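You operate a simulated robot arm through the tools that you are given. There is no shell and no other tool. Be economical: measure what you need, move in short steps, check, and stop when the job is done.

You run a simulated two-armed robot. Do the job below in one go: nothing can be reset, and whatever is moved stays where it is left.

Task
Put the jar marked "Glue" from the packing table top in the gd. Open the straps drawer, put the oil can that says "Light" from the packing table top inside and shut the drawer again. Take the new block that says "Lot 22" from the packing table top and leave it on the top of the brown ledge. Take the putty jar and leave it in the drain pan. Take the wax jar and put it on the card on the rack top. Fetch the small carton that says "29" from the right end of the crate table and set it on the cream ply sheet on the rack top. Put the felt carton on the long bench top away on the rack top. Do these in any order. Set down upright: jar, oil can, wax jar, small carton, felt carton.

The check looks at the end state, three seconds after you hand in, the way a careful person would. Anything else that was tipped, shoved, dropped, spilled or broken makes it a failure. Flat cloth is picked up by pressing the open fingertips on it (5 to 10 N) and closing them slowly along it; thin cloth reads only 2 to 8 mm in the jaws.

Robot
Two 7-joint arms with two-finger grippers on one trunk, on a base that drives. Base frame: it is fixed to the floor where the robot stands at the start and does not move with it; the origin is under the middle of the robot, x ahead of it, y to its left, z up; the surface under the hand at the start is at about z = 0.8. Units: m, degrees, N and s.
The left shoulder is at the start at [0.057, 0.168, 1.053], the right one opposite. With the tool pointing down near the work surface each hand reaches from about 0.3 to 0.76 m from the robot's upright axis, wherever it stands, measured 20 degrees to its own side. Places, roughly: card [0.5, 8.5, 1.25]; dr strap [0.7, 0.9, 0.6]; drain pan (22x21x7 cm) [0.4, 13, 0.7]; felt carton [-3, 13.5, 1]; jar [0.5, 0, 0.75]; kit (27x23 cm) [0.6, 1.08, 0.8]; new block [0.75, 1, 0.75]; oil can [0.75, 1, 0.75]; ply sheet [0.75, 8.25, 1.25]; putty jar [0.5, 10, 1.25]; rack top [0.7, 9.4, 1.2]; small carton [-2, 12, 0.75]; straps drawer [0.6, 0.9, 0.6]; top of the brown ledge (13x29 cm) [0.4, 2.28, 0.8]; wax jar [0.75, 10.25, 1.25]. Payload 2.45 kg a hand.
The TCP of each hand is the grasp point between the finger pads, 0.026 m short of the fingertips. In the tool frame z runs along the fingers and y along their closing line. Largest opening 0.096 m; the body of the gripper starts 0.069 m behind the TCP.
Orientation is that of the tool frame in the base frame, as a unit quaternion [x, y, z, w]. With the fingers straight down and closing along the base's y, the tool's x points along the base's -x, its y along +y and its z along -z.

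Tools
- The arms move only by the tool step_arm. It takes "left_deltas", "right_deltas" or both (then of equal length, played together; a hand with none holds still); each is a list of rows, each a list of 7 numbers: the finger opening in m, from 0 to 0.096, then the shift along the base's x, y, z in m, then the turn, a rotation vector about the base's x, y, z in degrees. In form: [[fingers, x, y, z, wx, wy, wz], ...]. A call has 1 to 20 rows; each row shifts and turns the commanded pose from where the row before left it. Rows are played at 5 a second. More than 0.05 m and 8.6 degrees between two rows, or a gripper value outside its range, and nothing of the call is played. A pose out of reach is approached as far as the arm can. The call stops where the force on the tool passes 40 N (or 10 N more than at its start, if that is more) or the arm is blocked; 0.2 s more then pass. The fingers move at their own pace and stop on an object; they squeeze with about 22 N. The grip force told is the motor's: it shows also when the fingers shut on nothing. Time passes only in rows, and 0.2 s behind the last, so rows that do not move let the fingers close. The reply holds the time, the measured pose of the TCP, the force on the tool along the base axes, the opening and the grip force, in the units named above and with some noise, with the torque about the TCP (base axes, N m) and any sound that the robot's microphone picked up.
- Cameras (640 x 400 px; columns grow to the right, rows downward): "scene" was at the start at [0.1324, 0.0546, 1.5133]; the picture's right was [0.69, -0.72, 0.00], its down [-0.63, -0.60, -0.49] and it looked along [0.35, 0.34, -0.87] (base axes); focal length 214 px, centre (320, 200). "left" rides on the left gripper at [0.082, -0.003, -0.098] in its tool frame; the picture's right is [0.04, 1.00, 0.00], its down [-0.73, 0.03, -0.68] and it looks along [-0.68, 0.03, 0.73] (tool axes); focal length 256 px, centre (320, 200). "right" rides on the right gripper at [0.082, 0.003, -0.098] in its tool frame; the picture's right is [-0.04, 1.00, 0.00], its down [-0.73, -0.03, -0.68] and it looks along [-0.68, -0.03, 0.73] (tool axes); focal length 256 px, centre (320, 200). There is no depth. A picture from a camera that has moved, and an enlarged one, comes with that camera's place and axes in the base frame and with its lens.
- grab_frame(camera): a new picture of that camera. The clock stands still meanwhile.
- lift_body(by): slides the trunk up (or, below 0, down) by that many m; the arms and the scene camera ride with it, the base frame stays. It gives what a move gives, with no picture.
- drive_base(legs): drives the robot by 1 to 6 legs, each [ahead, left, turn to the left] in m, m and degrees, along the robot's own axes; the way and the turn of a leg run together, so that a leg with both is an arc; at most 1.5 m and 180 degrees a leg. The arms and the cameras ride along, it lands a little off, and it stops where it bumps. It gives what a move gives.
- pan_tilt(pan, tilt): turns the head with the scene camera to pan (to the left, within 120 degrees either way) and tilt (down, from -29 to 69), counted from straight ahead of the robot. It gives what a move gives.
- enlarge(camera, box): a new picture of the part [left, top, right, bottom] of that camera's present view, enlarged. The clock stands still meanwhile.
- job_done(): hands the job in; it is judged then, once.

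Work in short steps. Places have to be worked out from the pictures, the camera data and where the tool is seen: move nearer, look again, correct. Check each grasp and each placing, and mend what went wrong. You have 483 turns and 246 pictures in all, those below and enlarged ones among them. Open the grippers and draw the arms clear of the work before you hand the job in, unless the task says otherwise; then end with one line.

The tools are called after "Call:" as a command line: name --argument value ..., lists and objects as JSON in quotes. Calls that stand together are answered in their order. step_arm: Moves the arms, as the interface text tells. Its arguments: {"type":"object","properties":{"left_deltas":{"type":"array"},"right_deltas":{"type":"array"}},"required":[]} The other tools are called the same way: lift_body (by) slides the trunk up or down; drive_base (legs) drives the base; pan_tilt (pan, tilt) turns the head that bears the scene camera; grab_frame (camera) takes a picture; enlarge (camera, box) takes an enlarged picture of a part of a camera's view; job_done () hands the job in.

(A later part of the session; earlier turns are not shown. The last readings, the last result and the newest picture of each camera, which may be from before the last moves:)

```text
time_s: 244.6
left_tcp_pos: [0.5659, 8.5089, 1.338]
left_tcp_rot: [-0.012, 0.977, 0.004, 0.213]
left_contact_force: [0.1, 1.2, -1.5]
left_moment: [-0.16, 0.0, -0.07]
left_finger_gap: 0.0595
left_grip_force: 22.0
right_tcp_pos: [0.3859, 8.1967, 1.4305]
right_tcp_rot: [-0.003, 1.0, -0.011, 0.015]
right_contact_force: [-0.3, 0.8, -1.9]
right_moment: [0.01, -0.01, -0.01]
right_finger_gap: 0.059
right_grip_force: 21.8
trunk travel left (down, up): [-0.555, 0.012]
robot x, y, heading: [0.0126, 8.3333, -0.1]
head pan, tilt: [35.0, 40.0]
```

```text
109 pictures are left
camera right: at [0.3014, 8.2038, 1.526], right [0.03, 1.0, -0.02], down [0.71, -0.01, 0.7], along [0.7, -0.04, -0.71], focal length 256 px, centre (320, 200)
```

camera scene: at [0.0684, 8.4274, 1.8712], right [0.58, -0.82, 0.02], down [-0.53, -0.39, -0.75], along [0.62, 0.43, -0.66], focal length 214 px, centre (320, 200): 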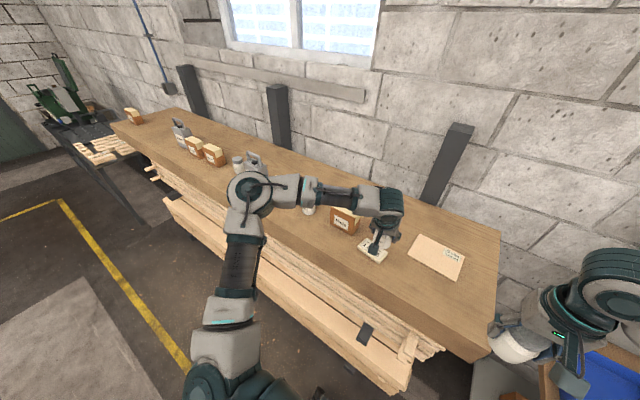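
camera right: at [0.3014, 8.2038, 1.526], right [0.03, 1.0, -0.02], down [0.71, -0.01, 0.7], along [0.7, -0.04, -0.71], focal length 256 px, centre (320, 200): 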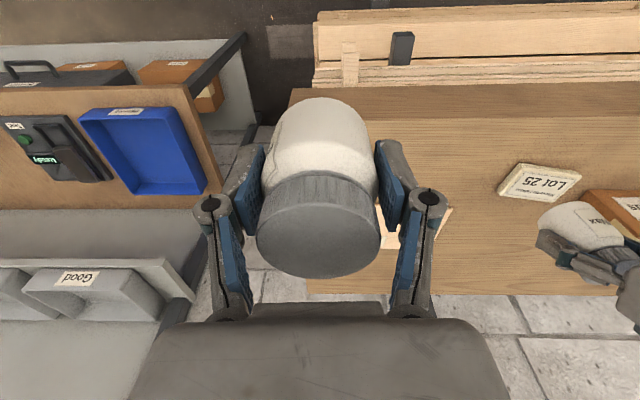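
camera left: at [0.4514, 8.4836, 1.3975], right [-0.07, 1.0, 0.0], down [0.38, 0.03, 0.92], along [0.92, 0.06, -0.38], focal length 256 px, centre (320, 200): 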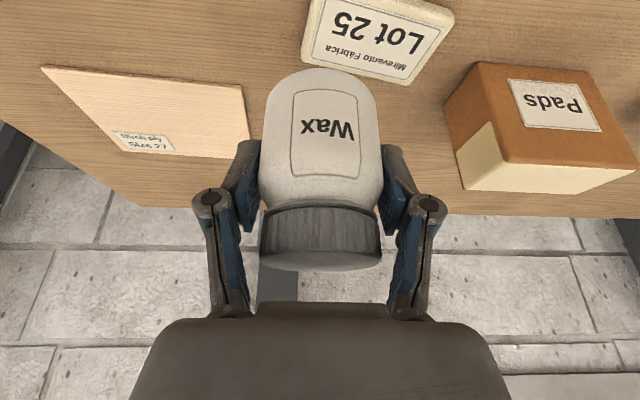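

Nothing obviously touching. Both hands oscillate together – sway. Wait 3 s.

Call:
step_arm --right_deltas '[[0.04, 0, 0, 0, 0, 0, 0], [0.04, 0, 0, 0, 0, 0, 0], [0.04, 0, 0, 0, 0, 0, 0], [0.04, 0, 0, 0, 0, 0, 0], [0.04, 0, 0, 0, 0, 0, 0], [0.04, 0, 0, 0, 0, 0, 0], [0.04, 0, 0, 0, 0, 0, 0], [0.04, 0, 0, 0, 0, 0, 0], [0.04, 0, 0, 0, 0, 0, 0], [0.04, 0, 0, 0, 0, 0, 0], [0.04, 0, 0, 0, 0, 0, 0], [0.04, 0, 0, 0, 0, 0, 0], [0.04, 0, 0, 0, 0, 0, 0], [0.04, 0, 0, 0, 0, 0, 0], [0.04, 0, 0, 0, 0, 0, 0]]'

Call:
step_arm --right_deltas '[[0.04, 0, 0, 0, 0, 0, 0]]'

```text
time_s: 248.0
left_tcp_pos: [0.5607, 8.4251, 1.3468]
left_tcp_rot: [0.004, 0.976, 0.03, 0.215]
left_contact_force: [0.1, -1.7, -1.5]
left_moment: [0.14, -0.05, 0.02]
left_finger_gap: 0.0597
left_grip_force: 22.0
right_tcp_pos: [0.3811, 8.1128, 1.4213]
right_tcp_rot: [0.002, 1.0, 0.013, 0.016]
right_contact_force: [0.4, -1.8, -1.8]
right_moment: [0.11, 0.08, -0.04]
right_finger_gap: 0.0592
right_grip_force: 22.2
trunk travel left (down, up): [-0.555, 0.012]
robot x, y, heading: [0.0125, 8.3212, -0.1]
head pan, tilt: [35.0, 40.0]
stopped in row 15 (right hand): the arm was blocked; the commanded pose is now the measured one
```

```text
time_s: 248.6
left_tcp_pos: [0.5574, 8.5095, 1.3435]
left_tcp_rot: [-0.016, 0.976, 0.003, 0.215]
left_contact_force: [0.6, 2.2, -1.6]
left_moment: [-0.19, 0.02, -0.09]
left_finger_gap: 0.0596
left_grip_force: 22.0
right_tcp_pos: [0.3769, 8.1928, 1.433]
right_tcp_rot: [-0.005, 1.0, -0.011, 0.018]
right_contact_force: [-0.5, -1.2, -2.3]
right_moment: [0.01, -0.04, -0.01]
right_finger_gap: 0.0591
right_grip_force: 21.9
trunk travel left (down, up): [-0.555, 0.012]
robot x, y, heading: [0.0115, 8.3319, 0.1]
head pan, tilt: [35.0, 40.0]
stopped in row 1 (right hand): the arm was blocked; the commanded pose is now the measured one
```

The oscillation is growing; perhaps the base touches something. Back off 15 cm and check whether it calms.

Call:
drive_base --legs '[[-0.15, 0, 0]]'

Call:
step_arm --right_deltas '[[0.04, 0, 0, 0, 0, 0, 0], [0.04, 0, 0, 0, 0, 0, 0], [0.04, 0, 0, 0, 0, 0, 0], [0.04, 0, 0, 0, 0, 0, 0], [0.04, 0, 0, 0, 0, 0, 0]]'

Call:
step_arm --right_deltas '[[0.04, 0, 0, 0, 0, 0, 0], [0.04, 0, 0, 0, 0, 0, 0]]'

```text
time_s: 250.0
left_tcp_pos: [0.4106, 8.4394, 1.3468]
left_tcp_rot: [-0.001, 0.976, 0.027, 0.215]
left_contact_force: [-0.1, -2.5, -1.3]
left_moment: [0.17, 0.01, 0.03]
left_finger_gap: 0.0593
left_grip_force: 21.6
right_tcp_pos: [0.2311, 8.1276, 1.4232]
right_tcp_rot: [-0.002, 1.0, 0.011, 0.015]
right_contact_force: [0.9, -2.2, -2.1]
right_moment: [0.13, 0.07, -0.01]
right_finger_gap: 0.0592
right_grip_force: 22.3
trunk travel left (down, up): [-0.555, 0.012]
robot x, y, heading: [-0.1391, 8.3274, 0.2]
head pan, tilt: [35.0, 40.0]
```

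```text
time_s: 251.2
left_tcp_pos: [0.4013, 8.4754, 1.3479]
left_tcp_rot: [-0.003, 0.976, 0.014, 0.218]
left_contact_force: [0.8, -0.4, -2.2]
left_moment: [0.01, -0.01, 0.02]
left_finger_gap: 0.0593
left_grip_force: 21.4
right_tcp_pos: [0.2228, 8.1671, 1.431]
right_tcp_rot: [-0.003, 1.0, -0.003, 0.019]
right_contact_force: [0.7, -0.8, -2.0]
right_moment: [0.0, 0.03, 0.01]
right_finger_gap: 0.059
right_grip_force: 21.8
trunk travel left (down, up): [-0.555, 0.012]
robot x, y, heading: [-0.1418, 8.3307, 0.0]
head pan, tilt: [35.0, 40.0]
```

```text
time_s: 251.8
left_tcp_pos: [0.3996, 8.4565, 1.3505]
left_tcp_rot: [-0.005, 0.975, 0.018, 0.219]
left_contact_force: [0.3, -0.8, -2.1]
left_moment: [0.05, -0.01, 0.02]
left_finger_gap: 0.0594
left_grip_force: 21.7
right_tcp_pos: [0.2205, 8.1428, 1.4292]
right_tcp_rot: [-0.001, 1.0, 0.002, 0.019]
right_contact_force: [0.0, -0.5, -1.0]
right_moment: [0.05, 0.06, -0.03]
right_finger_gap: 0.059
right_grip_force: 22.0
trunk travel left (down, up): [-0.555, 0.012]
robot x, y, heading: [-0.1413, 8.3213, 0.4]
head pan, tilt: [35.0, 40.0]
```

Call:
step_arm --right_deltas '[[0.04, 0, 0, 0, 0, 0, 0], [0.04, 0, 0, 0, 0, 0, 0], [0.04, 0, 0, 0, 0, 0, 0], [0.04, 0, 0, 0, 0, 0, 0], [0.04, 0, 0, 0, 0, 0, 0], [0.04, 0, 0, 0, 0, 0, 0], [0.04, 0, 0, 0, 0, 0, 0], [0.04, 0, 0, 0, 0, 0, 0], [0.04, 0, 0, 0, 0, 0, 0], [0.04, 0, 0, 0, 0, 0, 0]]'

Call:
step_arm --right_deltas '[[0.04, 0, 0, 0, 0, 0, 0]]'

Call:
step_arm --right_deltas '[[0.04, 0, 0, 0, 0, 0, 0]]'

```text
time_s: 254.2
left_tcp_pos: [0.3985, 8.4709, 1.3487]
left_tcp_rot: [-0.001, 0.975, 0.012, 0.22]
left_contact_force: [-0.2, 0.2, -2.1]
left_moment: [0.0, -0.01, -0.03]
left_finger_gap: 0.0594
left_grip_force: 22.7
right_tcp_pos: [0.2169, 8.1643, 1.4326]
right_tcp_rot: [0.0, 1.0, -0.006, 0.019]
right_contact_force: [-0.6, 0.7, -2.6]
right_moment: [-0.05, -0.01, 0.04]
right_finger_gap: 0.059
right_grip_force: 22.4
trunk travel left (down, up): [-0.555, 0.012]
robot x, y, heading: [-0.139, 8.319, 0.1]
head pan, tilt: [35.0, 40.0]
stopped in row 10 (right hand): the arm was blocked; the commanded pose is now the measured one
```

```text
time_s: 254.8
left_tcp_pos: [0.397, 8.4436, 1.3558]
left_tcp_rot: [-0.014, 0.975, 0.018, 0.221]
left_contact_force: [0.0, -1.3, -1.9]
left_moment: [0.06, 0.01, 0.02]
left_finger_gap: 0.0594
left_grip_force: 22.3
right_tcp_pos: [0.2133, 8.1218, 1.4303]
right_tcp_rot: [0.001, 1.0, 0.008, 0.021]
right_contact_force: [0.6, -1.2, -0.9]
right_moment: [0.05, 0.05, 0.0]
right_finger_gap: 0.0591
right_grip_force: 22.4
trunk travel left (down, up): [-0.555, 0.012]
robot x, y, heading: [-0.1364, 8.3133, -0.0]
head pan, tilt: [35.0, 40.0]
stopped in row 1 (right hand): the arm was blocked; the commanded pose is now the measured one
```

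```text
time_s: 255.2
left_tcp_pos: [0.3939, 8.4602, 1.351]
left_tcp_rot: [0.0, 0.975, 0.018, 0.22]
left_contact_force: [-0.1, 0.9, -2.5]
left_moment: [0.0, 0.01, -0.01]
left_finger_gap: 0.0594
left_grip_force: 22.4
right_tcp_pos: [0.2143, 8.1541, 1.4328]
right_tcp_rot: [0.0, 1.0, -0.001, 0.022]
right_contact_force: [0.5, -0.9, -2.3]
right_moment: [0.0, 0.02, 0.02]
right_finger_gap: 0.059
right_grip_force: 22.5
trunk travel left (down, up): [-0.555, 0.012]
robot x, y, heading: [-0.1375, 8.3251, 0.3]
head pan, tilt: [35.0, 40.0]
```

Sustained sway at full trunk height. Back off more, lower the trunk 0.17 m and raise the hands instead.

Call:
drive_base --legs '[[-0.2, 0, 0]]'

Call:
lift_body --by -0.18

Call:
step_arm --left_deltas '[[0.04, 0.0, 0.02, 0.04, 0, 0, 0], [0.04, 0.0, 0.02, 0.04, 0, 0, 0], [0.04, 0.0, 0.02, 0.04, 0, 0, 0], [0.04, 0, 0.02, 0.04, 0, 0, 0], [0.04, 0, 0, 0.02, 0, 0, 0], [0.04, 0, 0, 0, 0, 0, 0], [0.04, 0, 0, 0, 0, 0, 0]]' --right_deltas '[[0.04, 0.01, -0.02, 0.03, 0, 0, 0], [0.04, 0.01, -0.02, 0.03, 0, 0, 0], [0.04, 0.01, -0.02, 0.03, 0, 0, 0], [0.04, 0.01, -0.02, 0.03, 0, 0, 0], [0.04, 0, 0, 0, 0, 0, 0], [0.04, 0, 0, 0, 0, 0, 0], [0.04, 0, 0, 0, 0, 0, 0]]'

Call:
step_arm --left_deltas '[[0.04, 0, 0, 0, 0, 0, 0], [0.04, 0, 0, 0, 0, 0, 0]]'

Call:
step_arm --left_deltas '[[0.04, 0, 0, 0, 0, 0, 0], [0.04, 0, 0, 0, 0, 0, 0]]'

```text
time_s: 256.8
left_tcp_pos: [0.1999, 8.4444, 1.355]
left_tcp_rot: [-0.018, 0.975, 0.016, 0.22]
left_contact_force: [0.8, -1.6, -2.5]
left_moment: [0.08, 0.03, -0.01]
left_finger_gap: 0.0593
left_grip_force: 22.7
right_tcp_pos: [0.0163, 8.1182, 1.4285]
right_tcp_rot: [0.0, 1.0, 0.008, 0.02]
right_contact_force: [0.3, -0.7, -2.0]
right_moment: [0.01, 0.05, 0.0]
right_finger_gap: 0.0589
right_grip_force: 22.2
trunk travel left (down, up): [-0.555, 0.012]
robot x, y, heading: [-0.343, 8.3164, 0.1]
head pan, tilt: [35.0, 40.0]
```

```text
time_s: 258.8
left_tcp_pos: [0.189, 8.4016, 1.1832]
left_tcp_rot: [-0.01, 0.974, 0.027, 0.224]
left_contact_force: [-1.6, -5.7, -2.9]
left_moment: [0.35, -0.18, 0.16]
left_finger_gap: 0.0593
left_grip_force: 21.8
right_tcp_pos: [0.0064, 8.0786, 1.2455]
right_tcp_rot: [0.003, 1.0, 0.02, 0.022]
right_contact_force: [-0.2, -0.5, -1.9]
right_moment: [0.01, 0.03, -0.07]
right_finger_gap: 0.0591
right_grip_force: 21.7
trunk travel left (down, up): [-0.375, 0.192]
robot x, y, heading: [-0.3417, 8.3093, 0.1]
head pan, tilt: [35.0, 40.0]
```

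```text
time_s: 260.6
left_tcp_pos: [0.1849, 8.5054, 1.3679]
left_tcp_rot: [-0.029, 0.974, 0.014, 0.224]
left_contact_force: [0.3, -1.1, -1.3]
left_moment: [0.08, -0.01, 0.04]
left_finger_gap: 0.0593
left_grip_force: 22.6
right_tcp_pos: [0.039, 8.0038, 1.3655]
right_tcp_rot: [0.001, 1.0, 0.02, 0.024]
right_contact_force: [0.0, -1.3, -1.8]
right_moment: [0.1, 0.03, 0.01]
right_finger_gap: 0.0591
right_grip_force: 22.2
trunk travel left (down, up): [-0.375, 0.192]
robot x, y, heading: [-0.341, 8.3152, -0.3]
head pan, tilt: [35.0, 40.0]
stopped in row 7 (left hand): the arm was blocked; the commanded pose is now the measured one
```

```text
time_s: 261.4
left_tcp_pos: [0.1824, 8.5538, 1.3632]
left_tcp_rot: [-0.028, 0.974, 0.008, 0.225]
left_contact_force: [-0.4, 3.4, -2.6]
left_moment: [-0.19, 0.02, -0.08]
left_finger_gap: 0.0593
left_grip_force: 22.0
right_tcp_pos: [0.0367, 8.0627, 1.376]
right_tcp_rot: [-0.003, 1.0, 0.003, 0.027]
right_contact_force: [0.8, -0.8, -2.4]
right_moment: [0.01, -0.03, -0.01]
right_finger_gap: 0.059
right_grip_force: 21.9
trunk travel left (down, up): [-0.375, 0.192]
robot x, y, heading: [-0.3453, 8.3324, -0.1]
head pan, tilt: [35.0, 40.0]
stopped in row 2 (left hand): the arm was blocked; the commanded pose is now the measured one
```

```text
time_s: 262.0
left_tcp_pos: [0.1833, 8.5586, 1.3625]
left_tcp_rot: [-0.025, 0.974, 0.01, 0.224]
left_contact_force: [0.0, 1.5, -1.2]
left_moment: [-0.07, 0.03, 0.02]
left_finger_gap: 0.0591
left_grip_force: 22.1
right_tcp_pos: [0.0374, 8.0731, 1.3759]
right_tcp_rot: [-0.004, 1.0, 0.001, 0.027]
right_contact_force: [-0.6, 1.2, -1.8]
right_moment: [-0.07, 0.01, 0.04]
right_finger_gap: 0.0594
right_grip_force: 22.5
trunk travel left (down, up): [-0.375, 0.192]
robot x, y, heading: [-0.342, 8.3384, -0.1]
head pan, tilt: [35.0, 40.0]
```

Sway persists; check what the right arm/elbow or body may be touching.

Call:
pan_tilt --pan -60 --tilt 50

Call:
grab_frame --camera "scene"

Call:
pan_tilt --pan 60 --tilt 50

Call:
grab_frame --camera "scene"

```text
time_s: 263.7
left_tcp_pos: [0.1822, 8.5041, 1.3671]
left_tcp_rot: [-0.017, 0.974, 0.027, 0.225]
left_contact_force: [-0.1, -0.6, -2.8]
left_moment: [0.09, -0.03, 0.02]
left_finger_gap: 0.0592
left_grip_force: 22.0
right_tcp_pos: [0.0388, 8.0194, 1.3664]
right_tcp_rot: [-0.001, 1.0, 0.018, 0.026]
right_contact_force: [0.1, -0.1, -2.6]
right_moment: [0.07, 0.03, -0.02]
right_finger_gap: 0.0591
right_grip_force: 22.5
trunk travel left (down, up): [-0.375, 0.192]
robot x, y, heading: [-0.3404, 8.3283, -0.0]
head pan, tilt: [-60.0, 50.0]
```

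```text
108 pictures are left
camera scene: at [-0.2991, 8.2073, 1.676], right [-0.87, -0.5, -0.01], down [-0.38, 0.69, -0.62], along [0.32, -0.53, -0.79], focal length 214 px, centre (320, 200)
```

scene: 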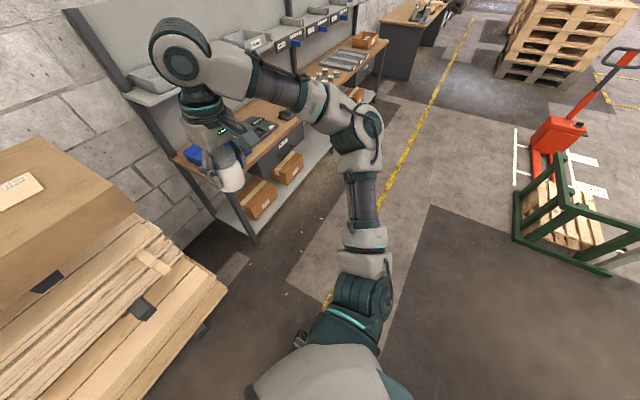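

```text
time_s: 265.7
left_tcp_pos: [0.1832, 8.5411, 1.3627]
left_tcp_rot: [-0.022, 0.974, 0.015, 0.225]
left_contact_force: [0.5, -0.3, -1.7]
left_moment: [0.01, -0.01, 0.01]
left_finger_gap: 0.0592
left_grip_force: 22.0
right_tcp_pos: [0.0366, 8.0552, 1.3731]
right_tcp_rot: [-0.003, 1.0, 0.007, 0.027]
right_contact_force: [0.5, 0.1, -1.9]
right_moment: [0.08, 0.01, -0.03]
right_finger_gap: 0.0592
right_grip_force: 22.0
trunk travel left (down, up): [-0.375, 0.192]
robot x, y, heading: [-0.3415, 8.3355, 0.3]
head pan, tilt: [60.0, 50.0]
```

```text
107 pictures are left
camera scene: at [-0.2993, 8.373, 1.6802], right [0.86, -0.5, -0.01], down [-0.39, -0.65, -0.65], along [0.32, 0.57, -0.76], focal length 214 px, centre (320, 200)
```

scene: 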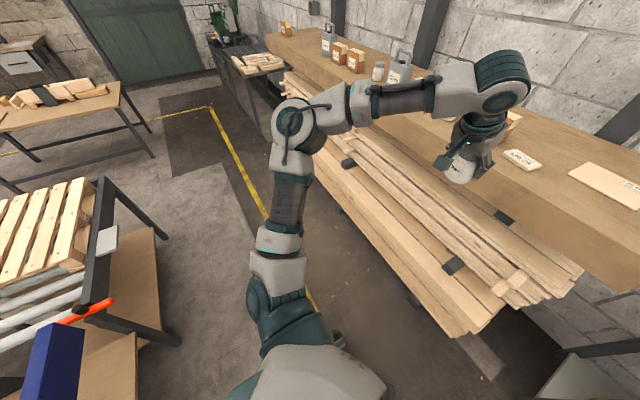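

Nothing touches. Let the sway decay using neutral head moves.

Call:
pan_tilt --pan 10 --tilt 50

Call:
pan_tilt --pan 10 --tilt 48

Call:
pan_tilt --pan 10 --tilt 50

Call:
pan_tilt --pan 10 --tilt 48

```text
time_s: 266.9
left_tcp_pos: [0.1828, 8.5974, 1.3551]
left_tcp_rot: [-0.026, 0.974, -0.002, 0.225]
left_contact_force: [0.5, 1.7, -1.8]
left_moment: [-0.09, 0.01, -0.04]
left_finger_gap: 0.0595
left_grip_force: 22.2
right_tcp_pos: [0.0382, 8.111, 1.3833]
right_tcp_rot: [-0.005, 1.0, -0.013, 0.028]
right_contact_force: [-0.6, 1.6, -1.3]
right_moment: [-0.16, 0.03, 0.05]
right_finger_gap: 0.0591
right_grip_force: 21.8
trunk travel left (down, up): [-0.375, 0.192]
robot x, y, heading: [-0.3397, 8.3415, -0.1]
head pan, tilt: [10.0, 50.0]
```

```text
time_s: 267.5
left_tcp_pos: [0.1819, 8.5013, 1.3652]
left_tcp_rot: [-0.019, 0.974, 0.027, 0.223]
left_contact_force: [-0.1, 0.5, -3.3]
left_moment: [-0.06, -0.05, -0.04]
left_finger_gap: 0.0593
left_grip_force: 22.4
right_tcp_pos: [0.0397, 8.0145, 1.3646]
right_tcp_rot: [-0.004, 1.0, 0.019, 0.025]
right_contact_force: [1.5, -1.2, -3.4]
right_moment: [0.03, 0.1, 0.0]
right_finger_gap: 0.059
right_grip_force: 22.4
trunk travel left (down, up): [-0.375, 0.192]
robot x, y, heading: [-0.3433, 8.3263, 0.0]
head pan, tilt: [10.0, 48.0]
```

```text
time_s: 268.1
left_tcp_pos: [0.1828, 8.5292, 1.3679]
left_tcp_rot: [-0.032, 0.974, 0.01, 0.226]
left_contact_force: [-0.2, 1.0, -1.5]
left_moment: [-0.03, -0.01, -0.05]
left_finger_gap: 0.0589
left_grip_force: 22.3
right_tcp_pos: [0.0373, 8.0291, 1.3705]
right_tcp_rot: [-0.002, 1.0, 0.013, 0.027]
right_contact_force: [0.3, -0.6, -1.5]
right_moment: [0.02, 0.01, 0.01]
right_finger_gap: 0.0589
right_grip_force: 22.0
trunk travel left (down, up): [-0.375, 0.192]
robot x, y, heading: [-0.3377, 8.3268, 0.1]
head pan, tilt: [10.0, 50.0]
```

```text
time_s: 268.8
left_tcp_pos: [0.1807, 8.5951, 1.3564]
left_tcp_rot: [-0.028, 0.974, -0.001, 0.224]
left_contact_force: [-0.4, 1.6, -2.6]
left_moment: [-0.17, 0.1, -0.05]
left_finger_gap: 0.0593
left_grip_force: 22.1
right_tcp_pos: [0.0384, 8.1105, 1.3834]
right_tcp_rot: [-0.006, 1.0, -0.012, 0.028]
right_contact_force: [-0.1, 1.4, -1.7]
right_moment: [-0.13, -0.01, 0.0]
right_finger_gap: 0.0589
right_grip_force: 21.5
trunk travel left (down, up): [-0.375, 0.192]
robot x, y, heading: [-0.3399, 8.3428, -0.3]
head pan, tilt: [10.0, 48.0]
```

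A self-sustained rocking. Lower the trunk to nominal height to stop it.

Call:
lift_body --by -0.15

Call:
pan_tilt --pan 10 --tilt 50

Call:
pan_tilt --pan 10 --tilt 48

Call:
pan_tilt --pan 10 --tilt 50

Call:
pan_tilt --pan 10 --tilt 48

```text
time_s: 270.5
left_tcp_pos: [0.1781, 8.5616, 1.2142]
left_tcp_rot: [-0.024, 0.974, 0.008, 0.226]
left_contact_force: [0.2, 0.9, -0.6]
left_moment: [-0.01, 0.03, -0.02]
left_finger_gap: 0.059
left_grip_force: 22.1
right_tcp_pos: [0.0342, 8.075, 1.2292]
right_tcp_rot: [-0.004, 1.0, -0.001, 0.03]
right_contact_force: [-0.7, 0.8, 0.1]
right_moment: [-0.03, -0.04, -0.01]
right_finger_gap: 0.0593
right_grip_force: 21.8
trunk travel left (down, up): [-0.225, 0.342]
robot x, y, heading: [-0.3393, 8.3368, 0.0]
head pan, tilt: [10.0, 48.0]
```

```text
time_s: 271.1
left_tcp_pos: [0.1827, 8.4757, 1.2214]
left_tcp_rot: [-0.015, 0.973, 0.037, 0.227]
left_contact_force: [0.9, -3.4, -1.3]
left_moment: [0.29, 0.01, 0.13]
left_finger_gap: 0.0594
left_grip_force: 21.9
right_tcp_pos: [0.0384, 7.991, 1.2113]
right_tcp_rot: [-0.001, 0.999, 0.028, 0.027]
right_contact_force: [-0.3, -3.3, -1.9]
right_moment: [0.28, 0.0, 0.0]
right_finger_gap: 0.0593
right_grip_force: 21.8
trunk travel left (down, up): [-0.225, 0.342]
robot x, y, heading: [-0.3417, 8.3214, 0.1]
head pan, tilt: [10.0, 50.0]
```

```text
time_s: 271.8
left_tcp_pos: [0.1838, 8.5515, 1.2104]
left_tcp_rot: [-0.025, 0.975, 0.008, 0.223]
left_contact_force: [-0.1, 1.8, -2.0]
left_moment: [-0.14, 0.0, -0.05]
left_finger_gap: 0.0595
left_grip_force: 22.3
right_tcp_pos: [0.0366, 8.0642, 1.225]
right_tcp_rot: [-0.003, 1.0, 0.002, 0.026]
right_contact_force: [0.9, -0.4, -2.4]
right_moment: [0.0, 0.0, -0.01]
right_finger_gap: 0.0592
right_grip_force: 22.1
trunk travel left (down, up): [-0.225, 0.342]
robot x, y, heading: [-0.3418, 8.3368, -0.2]
head pan, tilt: [10.0, 48.0]
```

```text
time_s: 272.4
left_tcp_pos: [0.1816, 8.5799, 1.2096]
left_tcp_rot: [-0.026, 0.974, 0.001, 0.225]
left_contact_force: [0.9, 2.1, -1.4]
left_moment: [-0.19, 0.05, -0.08]
left_finger_gap: 0.0593
left_grip_force: 22.3
right_tcp_pos: [0.0366, 8.0944, 1.2326]
right_tcp_rot: [-0.005, 1.0, -0.009, 0.028]
right_contact_force: [-0.6, 1.4, -2.0]
right_moment: [-0.1, -0.02, 0.02]
right_finger_gap: 0.059
right_grip_force: 21.6
trunk travel left (down, up): [-0.225, 0.342]
robot x, y, heading: [-0.3406, 8.3401, -0.0]
head pan, tilt: [10.0, 50.0]
```

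```text
time_s: 273.0
left_tcp_pos: [0.1828, 8.49, 1.2176]
left_tcp_rot: [-0.017, 0.974, 0.034, 0.225]
left_contact_force: [-0.2, -3.9, -2.0]
left_moment: [0.17, -0.02, 0.1]
left_finger_gap: 0.0595
left_grip_force: 22.7
right_tcp_pos: [0.0396, 8.0024, 1.2112]
right_tcp_rot: [-0.003, 0.999, 0.024, 0.025]
right_contact_force: [0.7, -1.7, -1.9]
right_moment: [0.09, 0.08, -0.03]
right_finger_gap: 0.0591
right_grip_force: 21.8
trunk travel left (down, up): [-0.225, 0.342]
robot x, y, heading: [-0.3426, 8.3238, 0.3]
head pan, tilt: [10.0, 48.0]
```

Try a small drive to reset the base servo and see if it settles.

Call:
drive_base --legs '[[-0.05, 0.15, 0]]'

Call:
pan_tilt --pan 10 --tilt 50

Call:
pan_tilt --pan 10 --tilt 48

Call:
pan_tilt --pan 10 --tilt 50

```text
time_s: 274.4
left_tcp_pos: [0.1323, 8.6782, 1.2151]
left_tcp_rot: [-0.021, 0.974, 0.02, 0.225]
left_contact_force: [0.1, -0.3, -2.0]
left_moment: [0.03, -0.01, -0.02]
left_finger_gap: 0.0594
left_grip_force: 21.9
right_tcp_pos: [-0.0126, 8.1928, 1.2216]
right_tcp_rot: [-0.003, 1.0, 0.01, 0.025]
right_contact_force: [0.7, 0.1, -2.2]
right_moment: [0.03, -0.01, -0.01]
right_finger_gap: 0.0594
right_grip_force: 21.9
trunk travel left (down, up): [-0.225, 0.342]
robot x, y, heading: [-0.3881, 8.4802, -0.1]
head pan, tilt: [10.0, 48.0]
```

```text
time_s: 275.0
left_tcp_pos: [0.128, 8.6985, 1.2148]
left_tcp_rot: [-0.022, 0.974, 0.013, 0.226]
left_contact_force: [0.5, 0.6, -1.6]
left_moment: [-0.08, 0.02, -0.01]
left_finger_gap: 0.0593
left_grip_force: 21.6
right_tcp_pos: [-0.0152, 8.2128, 1.227]
right_tcp_rot: [-0.004, 1.0, 0.004, 0.028]
right_contact_force: [-0.4, 0.4, -1.9]
right_moment: [-0.02, 0.03, 0.04]
right_finger_gap: 0.0592
right_grip_force: 21.9
trunk travel left (down, up): [-0.225, 0.342]
robot x, y, heading: [-0.3911, 8.4869, 0.3]
head pan, tilt: [10.0, 50.0]
```

```text
time_s: 275.6
left_tcp_pos: [0.1287, 8.6628, 1.2194]
left_tcp_rot: [-0.018, 0.974, 0.025, 0.226]
left_contact_force: [-0.1, -1.2, -2.1]
left_moment: [0.04, -0.01, 0.01]
left_finger_gap: 0.0593
left_grip_force: 22.6
right_tcp_pos: [-0.0138, 8.1766, 1.2195]
right_tcp_rot: [-0.002, 0.999, 0.017, 0.027]
right_contact_force: [-0.1, 0.3, -1.4]
right_moment: [0.02, -0.01, -0.02]
right_finger_gap: 0.0591
right_grip_force: 22.3
trunk travel left (down, up): [-0.225, 0.342]
robot x, y, heading: [-0.3916, 8.4779, -0.1]
head pan, tilt: [10.0, 48.0]
```

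```text
time_s: 276.3
left_tcp_pos: [0.1274, 8.6529, 1.2199]
left_tcp_rot: [-0.016, 0.973, 0.028, 0.227]
left_contact_force: [1.0, -2.4, -2.1]
left_moment: [0.19, -0.06, 0.06]
left_finger_gap: 0.0593
left_grip_force: 22.3
right_tcp_pos: [-0.0168, 8.1673, 1.2163]
right_tcp_rot: [-0.001, 0.999, 0.02, 0.028]
right_contact_force: [-0.8, -1.0, -2.9]
right_moment: [0.01, 0.03, 0.04]
right_finger_gap: 0.0593
right_grip_force: 22.4
trunk travel left (down, up): [-0.225, 0.342]
robot x, y, heading: [-0.3947, 8.4742, -0.0]
head pan, tilt: [10.0, 50.0]
```

Call:
step_arm --right_deltas '[[0.04, 0, 0, 0, 0, 0, 0], [0.04, 0, 0, 0, 0, 0, 0], [0.04, 0, 0, 0, 0, 0, 0], [0.04, 0, 0, 0, 0, 0, 0], [0.04, 0, 0, 0, 0, 0, 0], [0.04, 0, 0, 0, 0, 0, 0], [0.04, 0, 0, 0, 0, 0, 0], [0.04, 0, 0, 0, 0, 0, 0], [0.04, 0, 0, 0, 0, 0, 0], [0.04, 0, 0, 0, 0, 0, 0], [0.04, 0, 0, 0, 0, 0, 0], [0.04, 0, 0, 0, 0, 0, 0], [0.04, 0, 0, 0, 0, 0, 0], [0.04, 0, 0, 0, 0, 0, 0], [0.04, 0, 0, 0, 0, 0, 0], [0.04, 0, 0, 0, 0, 0, 0], [0.04, 0, 0, 0, 0, 0, 0], [0.04, 0, 0, 0, 0, 0, 0], [0.04, 0, 0, 0, 0, 0, 0], [0.04, 0, 0, 0, 0, 0, 0]]'

Call:
step_arm --right_deltas '[[0.04, 0, 0, 0, 0, 0, 0]]'

Call:
step_arm --right_deltas '[[0.04, 0, 0, 0, 0, 0, 0]]'

```text
time_s: 280.5
left_tcp_pos: [0.1276, 8.6876, 1.216]
left_tcp_rot: [-0.021, 0.974, 0.016, 0.226]
left_contact_force: [-0.2, 0.4, -1.5]
left_moment: [-0.07, -0.01, -0.01]
left_finger_gap: 0.0592
left_grip_force: 21.7
right_tcp_pos: [-0.0166, 8.2008, 1.2251]
right_tcp_rot: [-0.004, 1.0, 0.008, 0.028]
right_contact_force: [0.7, 1.1, -1.8]
right_moment: [-0.02, 0.02, 0.02]
right_finger_gap: 0.0592
right_grip_force: 21.9
trunk travel left (down, up): [-0.225, 0.342]
robot x, y, heading: [-0.3902, 8.4824, 0.1]
head pan, tilt: [10.0, 50.0]
```

```text
time_s: 280.9
left_tcp_pos: [0.1289, 8.6544, 1.2185]
left_tcp_rot: [-0.017, 0.974, 0.028, 0.226]
left_contact_force: [-0.2, -1.8, -1.5]
left_moment: [0.05, -0.04, 0.03]
left_finger_gap: 0.0592
left_grip_force: 22.1
right_tcp_pos: [-0.0162, 8.1685, 1.2161]
right_tcp_rot: [-0.002, 0.999, 0.02, 0.029]
right_contact_force: [0.3, -0.6, -1.8]
right_moment: [0.05, 0.02, 0.01]
right_finger_gap: 0.0591
right_grip_force: 22.2
trunk travel left (down, up): [-0.225, 0.342]
robot x, y, heading: [-0.3906, 8.4763, 0.1]
head pan, tilt: [10.0, 50.0]
```

```text
time_s: 281.3
left_tcp_pos: [0.1288, 8.6949, 1.2147]
left_tcp_rot: [-0.023, 0.974, 0.014, 0.227]
left_contact_force: [0.4, 1.1, -1.5]
left_moment: [-0.14, 0.01, -0.07]
left_finger_gap: 0.0591
left_grip_force: 21.6
right_tcp_pos: [-0.0152, 8.209, 1.2265]
right_tcp_rot: [-0.005, 1.0, 0.006, 0.028]
right_contact_force: [-1.0, 0.9, -1.4]
right_moment: [-0.11, 0.04, -0.02]
right_finger_gap: 0.0591
right_grip_force: 22.5
trunk travel left (down, up): [-0.225, 0.342]
robot x, y, heading: [-0.3881, 8.4871, 0.2]
head pan, tilt: [10.0, 50.0]
```

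Amplitude dropped after that drive. Try a straight drive in x and see.

Call:
drive_base --legs '[[0.1, 0, 0]]'

Call:
step_arm --right_deltas '[[0.04, 0, 0, 0, 0, 0, 0]]'

Call:
step_arm --right_deltas '[[0.04, 0, 0, 0, 0, 0, 0]]'

Call:
step_arm --right_deltas '[[0.04, 0, 0, 0, 0, 0, 0]]'

```text
time_s: 282.4
left_tcp_pos: [0.228, 8.6557, 1.2207]
left_tcp_rot: [-0.018, 0.973, 0.027, 0.226]
left_contact_force: [0.4, -0.6, -1.6]
left_moment: [0.11, -0.04, 0.05]
left_finger_gap: 0.0594
left_grip_force: 22.0
right_tcp_pos: [0.0832, 8.17, 1.2189]
right_tcp_rot: [-0.001, 0.999, 0.019, 0.027]
right_contact_force: [0.4, 0.8, -1.1]
right_moment: [0.02, 0.07, 0.0]
right_finger_gap: 0.0592
right_grip_force: 21.8
trunk travel left (down, up): [-0.225, 0.342]
robot x, y, heading: [-0.2942, 8.4773, 0.2]
head pan, tilt: [10.0, 50.0]
```

```text
time_s: 282.8
left_tcp_pos: [0.2229, 8.6713, 1.2215]
left_tcp_rot: [-0.018, 0.973, 0.021, 0.229]
left_contact_force: [0.1, 1.4, -1.1]
left_moment: [0.0, 0.01, 0.03]
left_finger_gap: 0.0592
left_grip_force: 21.7
right_tcp_pos: [0.0784, 8.1846, 1.2243]
right_tcp_rot: [-0.002, 0.999, 0.013, 0.03]
right_contact_force: [-1.2, 1.0, -0.5]
right_moment: [-0.06, -0.01, -0.01]
right_finger_gap: 0.059
right_grip_force: 21.6
trunk travel left (down, up): [-0.225, 0.342]
robot x, y, heading: [-0.2924, 8.4789, 0.1]
head pan, tilt: [10.0, 50.0]
```

```text
time_s: 283.2
left_tcp_pos: [0.2258, 8.664, 1.2212]
left_tcp_rot: [-0.021, 0.973, 0.019, 0.227]
left_contact_force: [-1.3, 0.9, -1.6]
left_moment: [-0.03, -0.02, -0.05]
left_finger_gap: 0.0591
left_grip_force: 21.9
right_tcp_pos: [0.0811, 8.1753, 1.2196]
right_tcp_rot: [-0.001, 0.999, 0.017, 0.027]
right_contact_force: [0.4, -0.7, -1.7]
right_moment: [-0.01, 0.0, 0.02]
right_finger_gap: 0.0589
right_grip_force: 21.7
trunk travel left (down, up): [-0.225, 0.342]
robot x, y, heading: [-0.2917, 8.4786, 0.0]
head pan, tilt: [10.0, 50.0]
```

```text
time_s: 283.6
left_tcp_pos: [0.2259, 8.6565, 1.2196]
left_tcp_rot: [-0.016, 0.973, 0.027, 0.227]
left_contact_force: [0.4, -0.5, -2.0]
left_moment: [0.01, -0.04, -0.02]
left_finger_gap: 0.0594
left_grip_force: 22.1
right_tcp_pos: [0.0809, 8.1724, 1.2197]
right_tcp_rot: [-0.001, 0.999, 0.018, 0.03]
right_contact_force: [-0.5, 0.6, -2.0]
right_moment: [0.0, 0.05, 0.01]
right_finger_gap: 0.0589
right_grip_force: 21.8
trunk travel left (down, up): [-0.225, 0.342]
robot x, y, heading: [-0.2919, 8.4764, -0.1]
head pan, tilt: [10.0, 50.0]
```

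Mostly damped now. Check it stays calm over 2 s.

Call:
step_arm --right_deltas '[[0.04, 0, 0, 0, 0, 0, 0], [0.04, 0, 0, 0, 0, 0, 0], [0.04, 0, 0, 0, 0, 0, 0], [0.04, 0, 0, 0, 0, 0, 0], [0.04, 0, 0, 0, 0, 0, 0], [0.04, 0, 0, 0, 0, 0, 0], [0.04, 0, 0, 0, 0, 0, 0], [0.04, 0, 0, 0, 0, 0, 0], [0.04, 0, 0, 0, 0, 0, 0]]'

Call:
step_arm --right_deltas '[[0.04, 0, 0, 0, 0, 0, 0]]'

Call:
step_arm --right_deltas '[[0.04, 0, 0, 0, 0, 0, 0]]'

```text
time_s: 285.6
left_tcp_pos: [0.2253, 8.6769, 1.2187]
left_tcp_rot: [-0.02, 0.973, 0.02, 0.227]
left_contact_force: [-0.4, 1.1, -2.7]
left_moment: [-0.11, -0.02, -0.03]
left_finger_gap: 0.0595
left_grip_force: 22.1
right_tcp_pos: [0.0814, 8.1905, 1.2235]
right_tcp_rot: [-0.003, 1.0, 0.011, 0.029]
right_contact_force: [0.7, 0.8, -1.5]
right_moment: [-0.06, 0.02, 0.0]
right_finger_gap: 0.0591
right_grip_force: 22.1
trunk travel left (down, up): [-0.225, 0.342]
robot x, y, heading: [-0.2918, 8.4775, -0.1]
head pan, tilt: [10.0, 50.0]
```

```text
time_s: 286.0
left_tcp_pos: [0.2247, 8.6503, 1.2204]
left_tcp_rot: [-0.016, 0.973, 0.028, 0.229]
left_contact_force: [-0.4, -0.2, -2.4]
left_moment: [0.02, -0.02, 0.04]
left_finger_gap: 0.0593
left_grip_force: 21.7
right_tcp_pos: [0.0815, 8.1663, 1.2191]
right_tcp_rot: [-0.001, 0.999, 0.02, 0.029]
right_contact_force: [-0.7, -0.4, -1.3]
right_moment: [0.02, 0.01, -0.02]
right_finger_gap: 0.0593
right_grip_force: 21.7
trunk travel left (down, up): [-0.225, 0.342]
robot x, y, heading: [-0.2916, 8.4744, -0.1]
head pan, tilt: [10.0, 50.0]
```

```text
time_s: 286.4
left_tcp_pos: [0.224, 8.6711, 1.2183]
left_tcp_rot: [-0.019, 0.973, 0.021, 0.227]
left_contact_force: [0.4, 0.9, -1.8]
left_moment: [-0.04, -0.01, 0.0]
left_finger_gap: 0.0592
left_grip_force: 21.8
right_tcp_pos: [0.0807, 8.1852, 1.2219]
right_tcp_rot: [-0.002, 0.999, 0.013, 0.029]
right_contact_force: [0.2, -0.1, -2.7]
right_moment: [-0.01, 0.02, -0.01]
right_finger_gap: 0.0591
right_grip_force: 22.2
trunk travel left (down, up): [-0.225, 0.342]
robot x, y, heading: [-0.2927, 8.4778, 0.2]
head pan, tilt: [10.0, 50.0]
```

The sway regrows slowly in this posture. Try lowering both hands to the usual height and see.

Call:
step_arm --left_deltas '[[0.04, 0, 0, -0.04, 0, 0, 0], [0.04, 0, 0, -0.04, 0, 0, 0], [0.04, 0, 0, -0.04, 0, 0, 0], [0.04, 0, 0, 0, 0, 0, 0]]' --right_deltas '[[0.04, 0.01, 0, -0.04, 0, 0, 0], [0.04, 0.01, 0, -0.04, 0, 0, 0], [0.04, 0.01, 0, -0.04, 0, 0, 0], [0.04, 0, 0, 0, 0, 0, 0]]'

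Call:
step_arm --right_deltas '[[0.04, 0, 0, 0, 0, 0, 0], [0.04, 0, 0, 0, 0, 0, 0], [0.04, 0, 0, 0, 0, 0, 0], [0.04, 0, 0, 0, 0, 0, 0], [0.04, 0, 0, 0, 0, 0, 0], [0.04, 0, 0, 0, 0, 0, 0], [0.04, 0, 0, 0, 0, 0, 0]]'

Call:
step_arm --right_deltas '[[0.04, 0, 0, 0, 0, 0, 0]]'

Call:
step_arm --right_deltas '[[0.04, 0, 0, 0, 0, 0, 0]]'

```text
time_s: 287.4
left_tcp_pos: [0.2241, 8.6728, 1.0984]
left_tcp_rot: [-0.019, 0.973, 0.02, 0.228]
left_contact_force: [-0.9, 0.5, -1.3]
left_moment: [-0.04, -0.02, 0.03]
left_finger_gap: 0.0595
left_grip_force: 21.9
right_tcp_pos: [0.1091, 8.1871, 1.1024]
right_tcp_rot: [-0.002, 0.999, 0.013, 0.029]
right_contact_force: [0.4, 0.8, -1.4]
right_moment: [-0.07, -0.03, 0.02]
right_finger_gap: 0.0592
right_grip_force: 22.1
trunk travel left (down, up): [-0.225, 0.342]
robot x, y, heading: [-0.2933, 8.4764, -0.0]
head pan, tilt: [10.0, 50.0]
```

```text
time_s: 289.0
left_tcp_pos: [0.2243, 8.6641, 1.1004]
left_tcp_rot: [-0.019, 0.973, 0.024, 0.227]
left_contact_force: [0.2, -0.5, -2.2]
left_moment: [0.01, 0.02, 0.0]
left_finger_gap: 0.0594
left_grip_force: 22.3
right_tcp_pos: [0.1095, 8.1785, 1.1001]
right_tcp_rot: [-0.002, 0.999, 0.016, 0.029]
right_contact_force: [0.0, -0.5, -2.2]
right_moment: [0.02, 0.02, 0.0]
right_finger_gap: 0.0592
right_grip_force: 21.8
trunk travel left (down, up): [-0.225, 0.342]
robot x, y, heading: [-0.2894, 8.477, -0.2]
head pan, tilt: [10.0, 50.0]
```

```text
time_s: 289.4
left_tcp_pos: [0.2248, 8.6638, 1.0997]
left_tcp_rot: [-0.017, 0.973, 0.023, 0.228]
left_contact_force: [0.2, -0.1, -2.4]
left_moment: [0.01, 0.0, 0.04]
left_finger_gap: 0.0593
left_grip_force: 22.4
right_tcp_pos: [0.1095, 8.1789, 1.0988]
right_tcp_rot: [-0.002, 0.999, 0.016, 0.029]
right_contact_force: [0.1, -0.9, -1.8]
right_moment: [-0.04, 0.0, -0.05]
right_finger_gap: 0.0591
right_grip_force: 22.0
trunk travel left (down, up): [-0.225, 0.342]
robot x, y, heading: [-0.2941, 8.4766, -0.1]
head pan, tilt: [10.0, 50.0]
```

```text
time_s: 289.8
left_tcp_pos: [0.2248, 8.6596, 1.1004]
left_tcp_rot: [-0.018, 0.973, 0.025, 0.228]
left_contact_force: [0.2, 0.0, -2.2]
left_moment: [-0.04, -0.01, 0.01]
left_finger_gap: 0.0593
left_grip_force: 22.3
right_tcp_pos: [0.1095, 8.1741, 1.0994]
right_tcp_rot: [-0.001, 0.999, 0.017, 0.029]
right_contact_force: [-0.6, -0.1, -2.3]
right_moment: [-0.01, -0.02, 0.02]
right_finger_gap: 0.0591
right_grip_force: 22.0
trunk travel left (down, up): [-0.225, 0.342]
robot x, y, heading: [-0.2943, 8.4812, -0.3]
head pan, tilt: [10.0, 50.0]
```

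Damped with lower hands. Correct the small tilt errors, raise the trunk 0.24, and approach straight forward only.

Call:
step_arm --left_deltas '[[0.04, 0, 0, 0.0, -1.7, 2.5, -2.4], [0.04, 0, 0, 0, 0, 0, 0]]' --right_deltas '[[0.04, 0, 0, 0, -3.4, 2.6, 0], [0.04, 0, 0, 0, 0, 0, 0]]'

Call:
lift_body --by 0.25

Call:
step_arm --right_deltas '[[0.04, 0, 0, 0, 0, 0, 0], [0.04, 0, 0, 0, 0, 0, 0]]'

Call:
step_arm --right_deltas '[[0.04, 0, 0, 0, 0, 0, 0], [0.04, 0, 0, 0, 0, 0, 0]]'

```text
time_s: 290.4
left_tcp_pos: [0.2251, 8.6626, 1.0993]
left_tcp_rot: [0.001, 0.978, 0.004, 0.207]
left_contact_force: [0.4, -0.7, -2.0]
left_moment: [-0.02, -0.01, 0.01]
left_finger_gap: 0.0594
left_grip_force: 22.2
right_tcp_pos: [0.1098, 8.1761, 1.1011]
right_tcp_rot: [-0.003, 1.0, -0.013, 0.006]
right_contact_force: [-0.9, -0.7, -1.9]
right_moment: [0.0, 0.02, 0.01]
right_finger_gap: 0.0591
right_grip_force: 22.1
trunk travel left (down, up): [-0.225, 0.342]
robot x, y, heading: [-0.2937, 8.4809, 0.0]
head pan, tilt: [10.0, 50.0]
```

```text
time_s: 293.0
left_tcp_pos: [0.2254, 8.6616, 1.3503]
left_tcp_rot: [0.0, 0.979, 0.006, 0.206]
left_contact_force: [-0.2, -0.5, -1.8]
left_moment: [0.03, 0.0, -0.02]
left_finger_gap: 0.059
left_grip_force: 22.3
right_tcp_pos: [0.1107, 8.1759, 1.3505]
right_tcp_rot: [-0.002, 1.0, -0.013, 0.006]
right_contact_force: [0.3, -0.8, -2.9]
right_moment: [-0.02, 0.02, -0.02]
right_finger_gap: 0.0589
right_grip_force: 22.2
trunk travel left (down, up): [-0.475, 0.092]
robot x, y, heading: [-0.2957, 8.4808, -0.1]
head pan, tilt: [10.0, 50.0]
```

```text
time_s: 293.6
left_tcp_pos: [0.2261, 8.6617, 1.351]
left_tcp_rot: [-0.001, 0.979, 0.006, 0.206]
left_contact_force: [0.1, -0.3, -1.9]
left_moment: [-0.02, 0.0, 0.0]
left_finger_gap: 0.0594
left_grip_force: 21.9
right_tcp_pos: [0.1108, 8.176, 1.3502]
right_tcp_rot: [-0.001, 1.0, -0.013, 0.006]
right_contact_force: [0.2, 0.2, -2.2]
right_moment: [0.01, 0.02, -0.01]
right_finger_gap: 0.0589
right_grip_force: 21.8
trunk travel left (down, up): [-0.475, 0.092]
robot x, y, heading: [-0.2905, 8.4757, -0.3]
head pan, tilt: [10.0, 50.0]
```

```text
time_s: 294.2
left_tcp_pos: [0.2258, 8.6611, 1.35]
left_tcp_rot: [0.0, 0.979, 0.006, 0.206]
left_contact_force: [1.0, -0.4, -2.0]
left_moment: [0.04, 0.04, 0.01]
left_finger_gap: 0.0592
left_grip_force: 21.9
right_tcp_pos: [0.1116, 8.1766, 1.3513]
right_tcp_rot: [-0.001, 1.0, -0.013, 0.006]
right_contact_force: [0.6, -0.2, -2.2]
right_moment: [0.0, 0.02, -0.01]
right_finger_gap: 0.059
right_grip_force: 21.8
trunk travel left (down, up): [-0.475, 0.092]
robot x, y, heading: [-0.2943, 8.474, 0.2]
head pan, tilt: [10.0, 50.0]
```

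Calm. Drive straight forward 0.28.

Call:
drive_base --legs '[[0.28, 0, 0]]'

Call:
step_arm --left_deltas '[[0.04, 0, 0, 0, 0, 0, 0], [0.04, 0, 0, 0, 0, 0, 0], [0.04, 0, 0, 0, 0, 0, 0]]'

Call:
enlarge --camera "scene" --box '[200, 120, 440, 270]'

Call:
grab_frame --camera "left"

```text
time_s: 296.1
left_tcp_pos: [0.5006, 8.6601, 1.3522]
left_tcp_rot: [0.0, 0.978, 0.005, 0.207]
left_contact_force: [-0.1, -0.2, -1.1]
left_moment: [-0.03, 0.0, 0.01]
left_finger_gap: 0.0591
left_grip_force: 22.0
right_tcp_pos: [0.3848, 8.1768, 1.3522]
right_tcp_rot: [-0.003, 1.0, -0.013, 0.007]
right_contact_force: [-0.1, -0.2, -1.4]
right_moment: [0.01, -0.01, -0.02]
right_finger_gap: 0.0591
right_grip_force: 21.8
trunk travel left (down, up): [-0.475, 0.092]
robot x, y, heading: [-0.0132, 8.48, -0.0]
head pan, tilt: [10.0, 50.0]
```

```text
time_s: 296.9
left_tcp_pos: [0.5011, 8.6627, 1.3512]
left_tcp_rot: [-0.001, 0.978, 0.005, 0.207]
left_contact_force: [0.4, 0.4, -2.9]
left_moment: [-0.03, 0.02, -0.01]
left_finger_gap: 0.0594
left_grip_force: 22.1
right_tcp_pos: [0.3876, 8.1756, 1.3504]
right_tcp_rot: [-0.002, 1.0, -0.013, 0.006]
right_contact_force: [0.1, 0.1, -2.0]
right_moment: [0.02, 0.04, 0.0]
right_finger_gap: 0.059
right_grip_force: 22.3
trunk travel left (down, up): [-0.475, 0.092]
robot x, y, heading: [-0.0149, 8.476, 0.2]
head pan, tilt: [10.0, 50.0]
```

```text
2.67 times, centred on (320, 195) of scene
camera zoom: at [0.0511, 8.4899, 1.7791], right [0.17, -0.98, 0.0], down [-0.76, -0.13, -0.64], along [0.63, 0.11, -0.77], focal length 572 px, centre (320, 213)
```

zoom: 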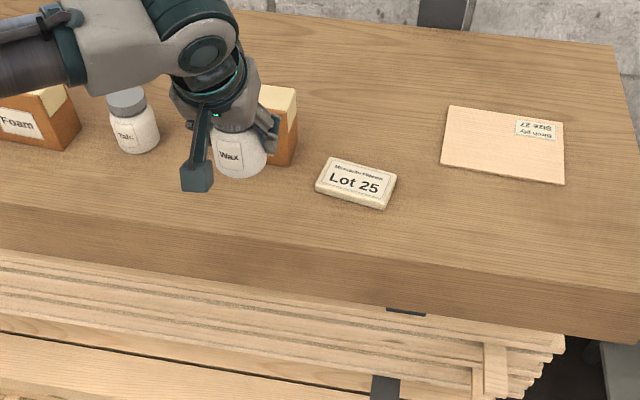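

```text
105 pictures are left
camera left: at [0.3866, 8.6558, 1.4086], right [-0.04, 1.0, -0.01], down [0.4, 0.02, 0.92], along [0.92, 0.03, -0.4], focal length 256 px, centre (320, 200)
```

left: 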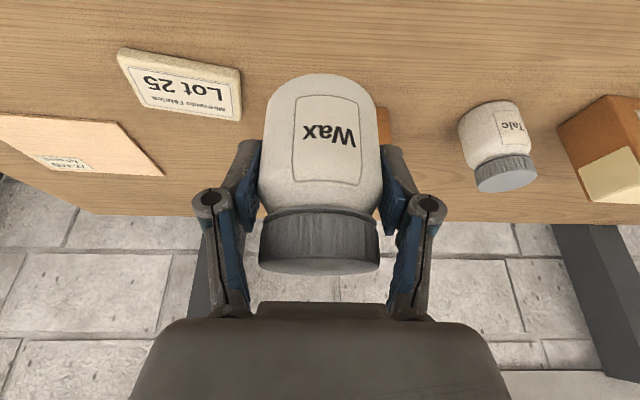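

Calm; card centre ≈[0.569,8.534]. Move over it gently.

Call:
step_arm --left_deltas '[[0.04, 0.017, -0.032, 0, 0, 0, 0], [0.04, 0.017, -0.032, 0, 0, 0, 0], [0.04, 0.017, -0.032, 0, 0, 0, 0], [0.04, 0.017, -0.032, 0, 0, 0, 0], [0.04, 0, 0, -0.03, 0, 0, 0], [0.04, 0, 0, -0.02, 0, 0, 0], [0.04, 0, 0, 0, 0, 0, 0], [0.04, 0, 0, 0, 0, 0, 0]]'

Call:
enlarge --camera "scene" --box '[260, 130, 420, 230]'

Call:
grab_frame --camera "left"

```text
time_s: 298.8
left_tcp_pos: [0.5232, 8.6188, 1.3013]
left_tcp_rot: [-0.001, 0.978, 0.006, 0.206]
left_contact_force: [0.1, -0.2, -1.5]
left_moment: [-0.03, -0.01, -0.03]
left_finger_gap: 0.0592
left_grip_force: 22.1
left hand out of reach, approached as far as the arm can: row 2, 3, 4
right_tcp_pos: [0.3866, 8.1759, 1.3511]
right_tcp_rot: [-0.001, 1.0, -0.013, 0.007]
right_contact_force: [-0.4, 0.3, -2.0]
right_moment: [0.02, 0.02, 0.0]
right_finger_gap: 0.0592
right_grip_force: 22.0
trunk travel left (down, up): [-0.475, 0.092]
robot x, y, heading: [-0.013, 8.4802, -0.1]
head pan, tilt: [10.0, 50.0]
```

```text
4.00 times, centred on (340, 180) of scene
camera zoom: at [0.0513, 8.4892, 1.7791], right [0.17, -0.98, 0.0], down [-0.76, -0.13, -0.64], along [0.63, 0.11, -0.77], focal length 858 px, centre (240, 280)
```

zoom: 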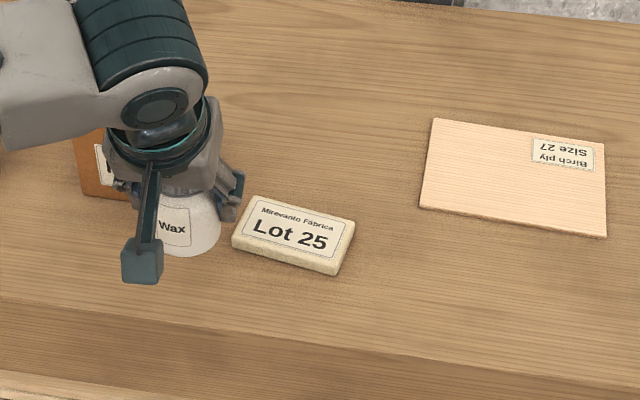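

```text
103 pictures are left
camera left: at [0.4089, 8.6128, 1.3585], right [-0.04, 1.0, -0.01], down [0.4, 0.02, 0.92], along [0.92, 0.04, -0.4], focal length 256 px, centre (320, 200)
```

left: 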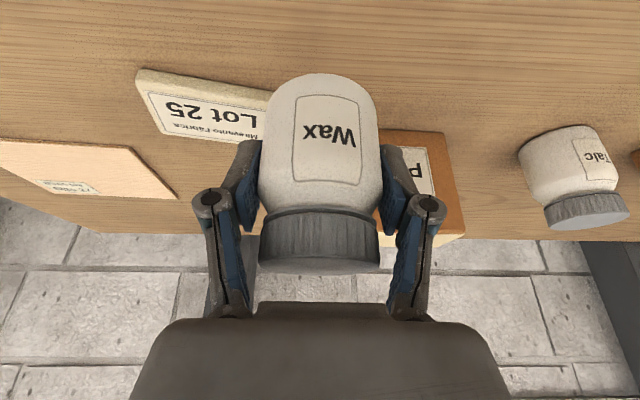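

The left arm can't reach that far inward. Reverse: up, then back out; then reposition the base to the right gently in small lateral legs.

Call:
step_arm --left_deltas '[[0.04, 0, 0, 0.03, 0, 0, 0], [0.04, 0, 0, 0.03, 0, 0, 0], [0.04, -0.017, 0.032, 0, 0, 0, 0], [0.04, -0.017, 0.032, 0, 0, 0, 0], [0.04, -0.017, 0.032, 0, 0, 0, 0], [0.04, -0.017, 0.032, 0, 0, 0, 0], [0.04, 0, 0, 0, 0, 0, 0]]'

Call:
drive_base --legs '[[-0.1, 0, 0], [0, -0.06, 0], [0, -0.06, 0], [0, -0.06, 0]]'

Call:
step_arm --left_deltas '[[0.04, 0, 0, 0, 0, 0, 0], [0.04, 0, 0, 0, 0, 0, 0], [0.04, 0, 0, 0, 0, 0, 0]]'

Call:
step_arm --left_deltas '[[0.04, 0, 0, 0, 0, 0, 0], [0.04, 0, 0, 0, 0, 0, 0]]'

```text
time_s: 300.4
left_tcp_pos: [0.4531, 8.7484, 1.3627]
left_tcp_rot: [-0.001, 0.979, 0.005, 0.206]
left_contact_force: [-0.5, -0.8, -1.4]
left_moment: [0.01, -0.01, -0.03]
left_finger_gap: 0.0591
left_grip_force: 21.8
right_tcp_pos: [0.3855, 8.1771, 1.352]
right_tcp_rot: [-0.002, 1.0, -0.014, 0.007]
right_contact_force: [-0.3, -0.8, -2.6]
right_moment: [0.01, -0.01, -0.01]
right_finger_gap: 0.0589
right_grip_force: 22.0
trunk travel left (down, up): [-0.475, 0.092]
robot x, y, heading: [-0.0153, 8.4759, 0.0]
head pan, tilt: [10.0, 50.0]
```

```text
time_s: 303.2
left_tcp_pos: [0.3545, 8.5993, 1.3562]
left_tcp_rot: [-0.005, 0.978, -0.005, 0.207]
left_contact_force: [0.8, 0.4, -3.0]
left_moment: [0.0, 0.02, 0.0]
left_finger_gap: 0.0595
left_grip_force: 21.7
right_tcp_pos: [0.2863, 8.0272, 1.3566]
right_tcp_rot: [-0.005, 1.0, -0.023, 0.008]
right_contact_force: [0.5, 0.1, -2.6]
right_moment: [-0.01, 0.03, 0.03]
right_finger_gap: 0.0592
right_grip_force: 22.2
trunk travel left (down, up): [-0.475, 0.092]
robot x, y, heading: [-0.1108, 8.3039, 0.0]
head pan, tilt: [10.0, 50.0]
```

```text
time_s: 304.0
left_tcp_pos: [0.3517, 8.574, 1.3623]
left_tcp_rot: [-0.002, 0.978, 0.003, 0.209]
left_contact_force: [-0.2, -0.1, -2.7]
left_moment: [0.03, 0.02, 0.04]
left_finger_gap: 0.0593
left_grip_force: 22.3
right_tcp_pos: [0.2838, 8.0038, 1.3528]
right_tcp_rot: [-0.005, 1.0, -0.015, 0.007]
right_contact_force: [0.3, -0.7, -2.6]
right_moment: [0.06, 0.02, -0.01]
right_finger_gap: 0.0591
right_grip_force: 21.3
trunk travel left (down, up): [-0.475, 0.092]
robot x, y, heading: [-0.1135, 8.3007, 0.0]
head pan, tilt: [10.0, 50.0]
```

```text
time_s: 304.6
left_tcp_pos: [0.3525, 8.5747, 1.3613]
left_tcp_rot: [-0.001, 0.978, 0.002, 0.209]
left_contact_force: [1.0, -0.5, -1.2]
left_moment: [0.03, -0.01, 0.01]
left_finger_gap: 0.0595
left_grip_force: 21.6
right_tcp_pos: [0.2821, 8.0037, 1.3547]
right_tcp_rot: [-0.003, 1.0, -0.016, 0.009]
right_contact_force: [-0.1, -0.1, -1.8]
right_moment: [0.0, 0.01, -0.04]
right_finger_gap: 0.0591
right_grip_force: 21.9
trunk travel left (down, up): [-0.475, 0.092]
robot x, y, heading: [-0.1145, 8.3014, 0.1]
head pan, tilt: [10.0, 50.0]
```

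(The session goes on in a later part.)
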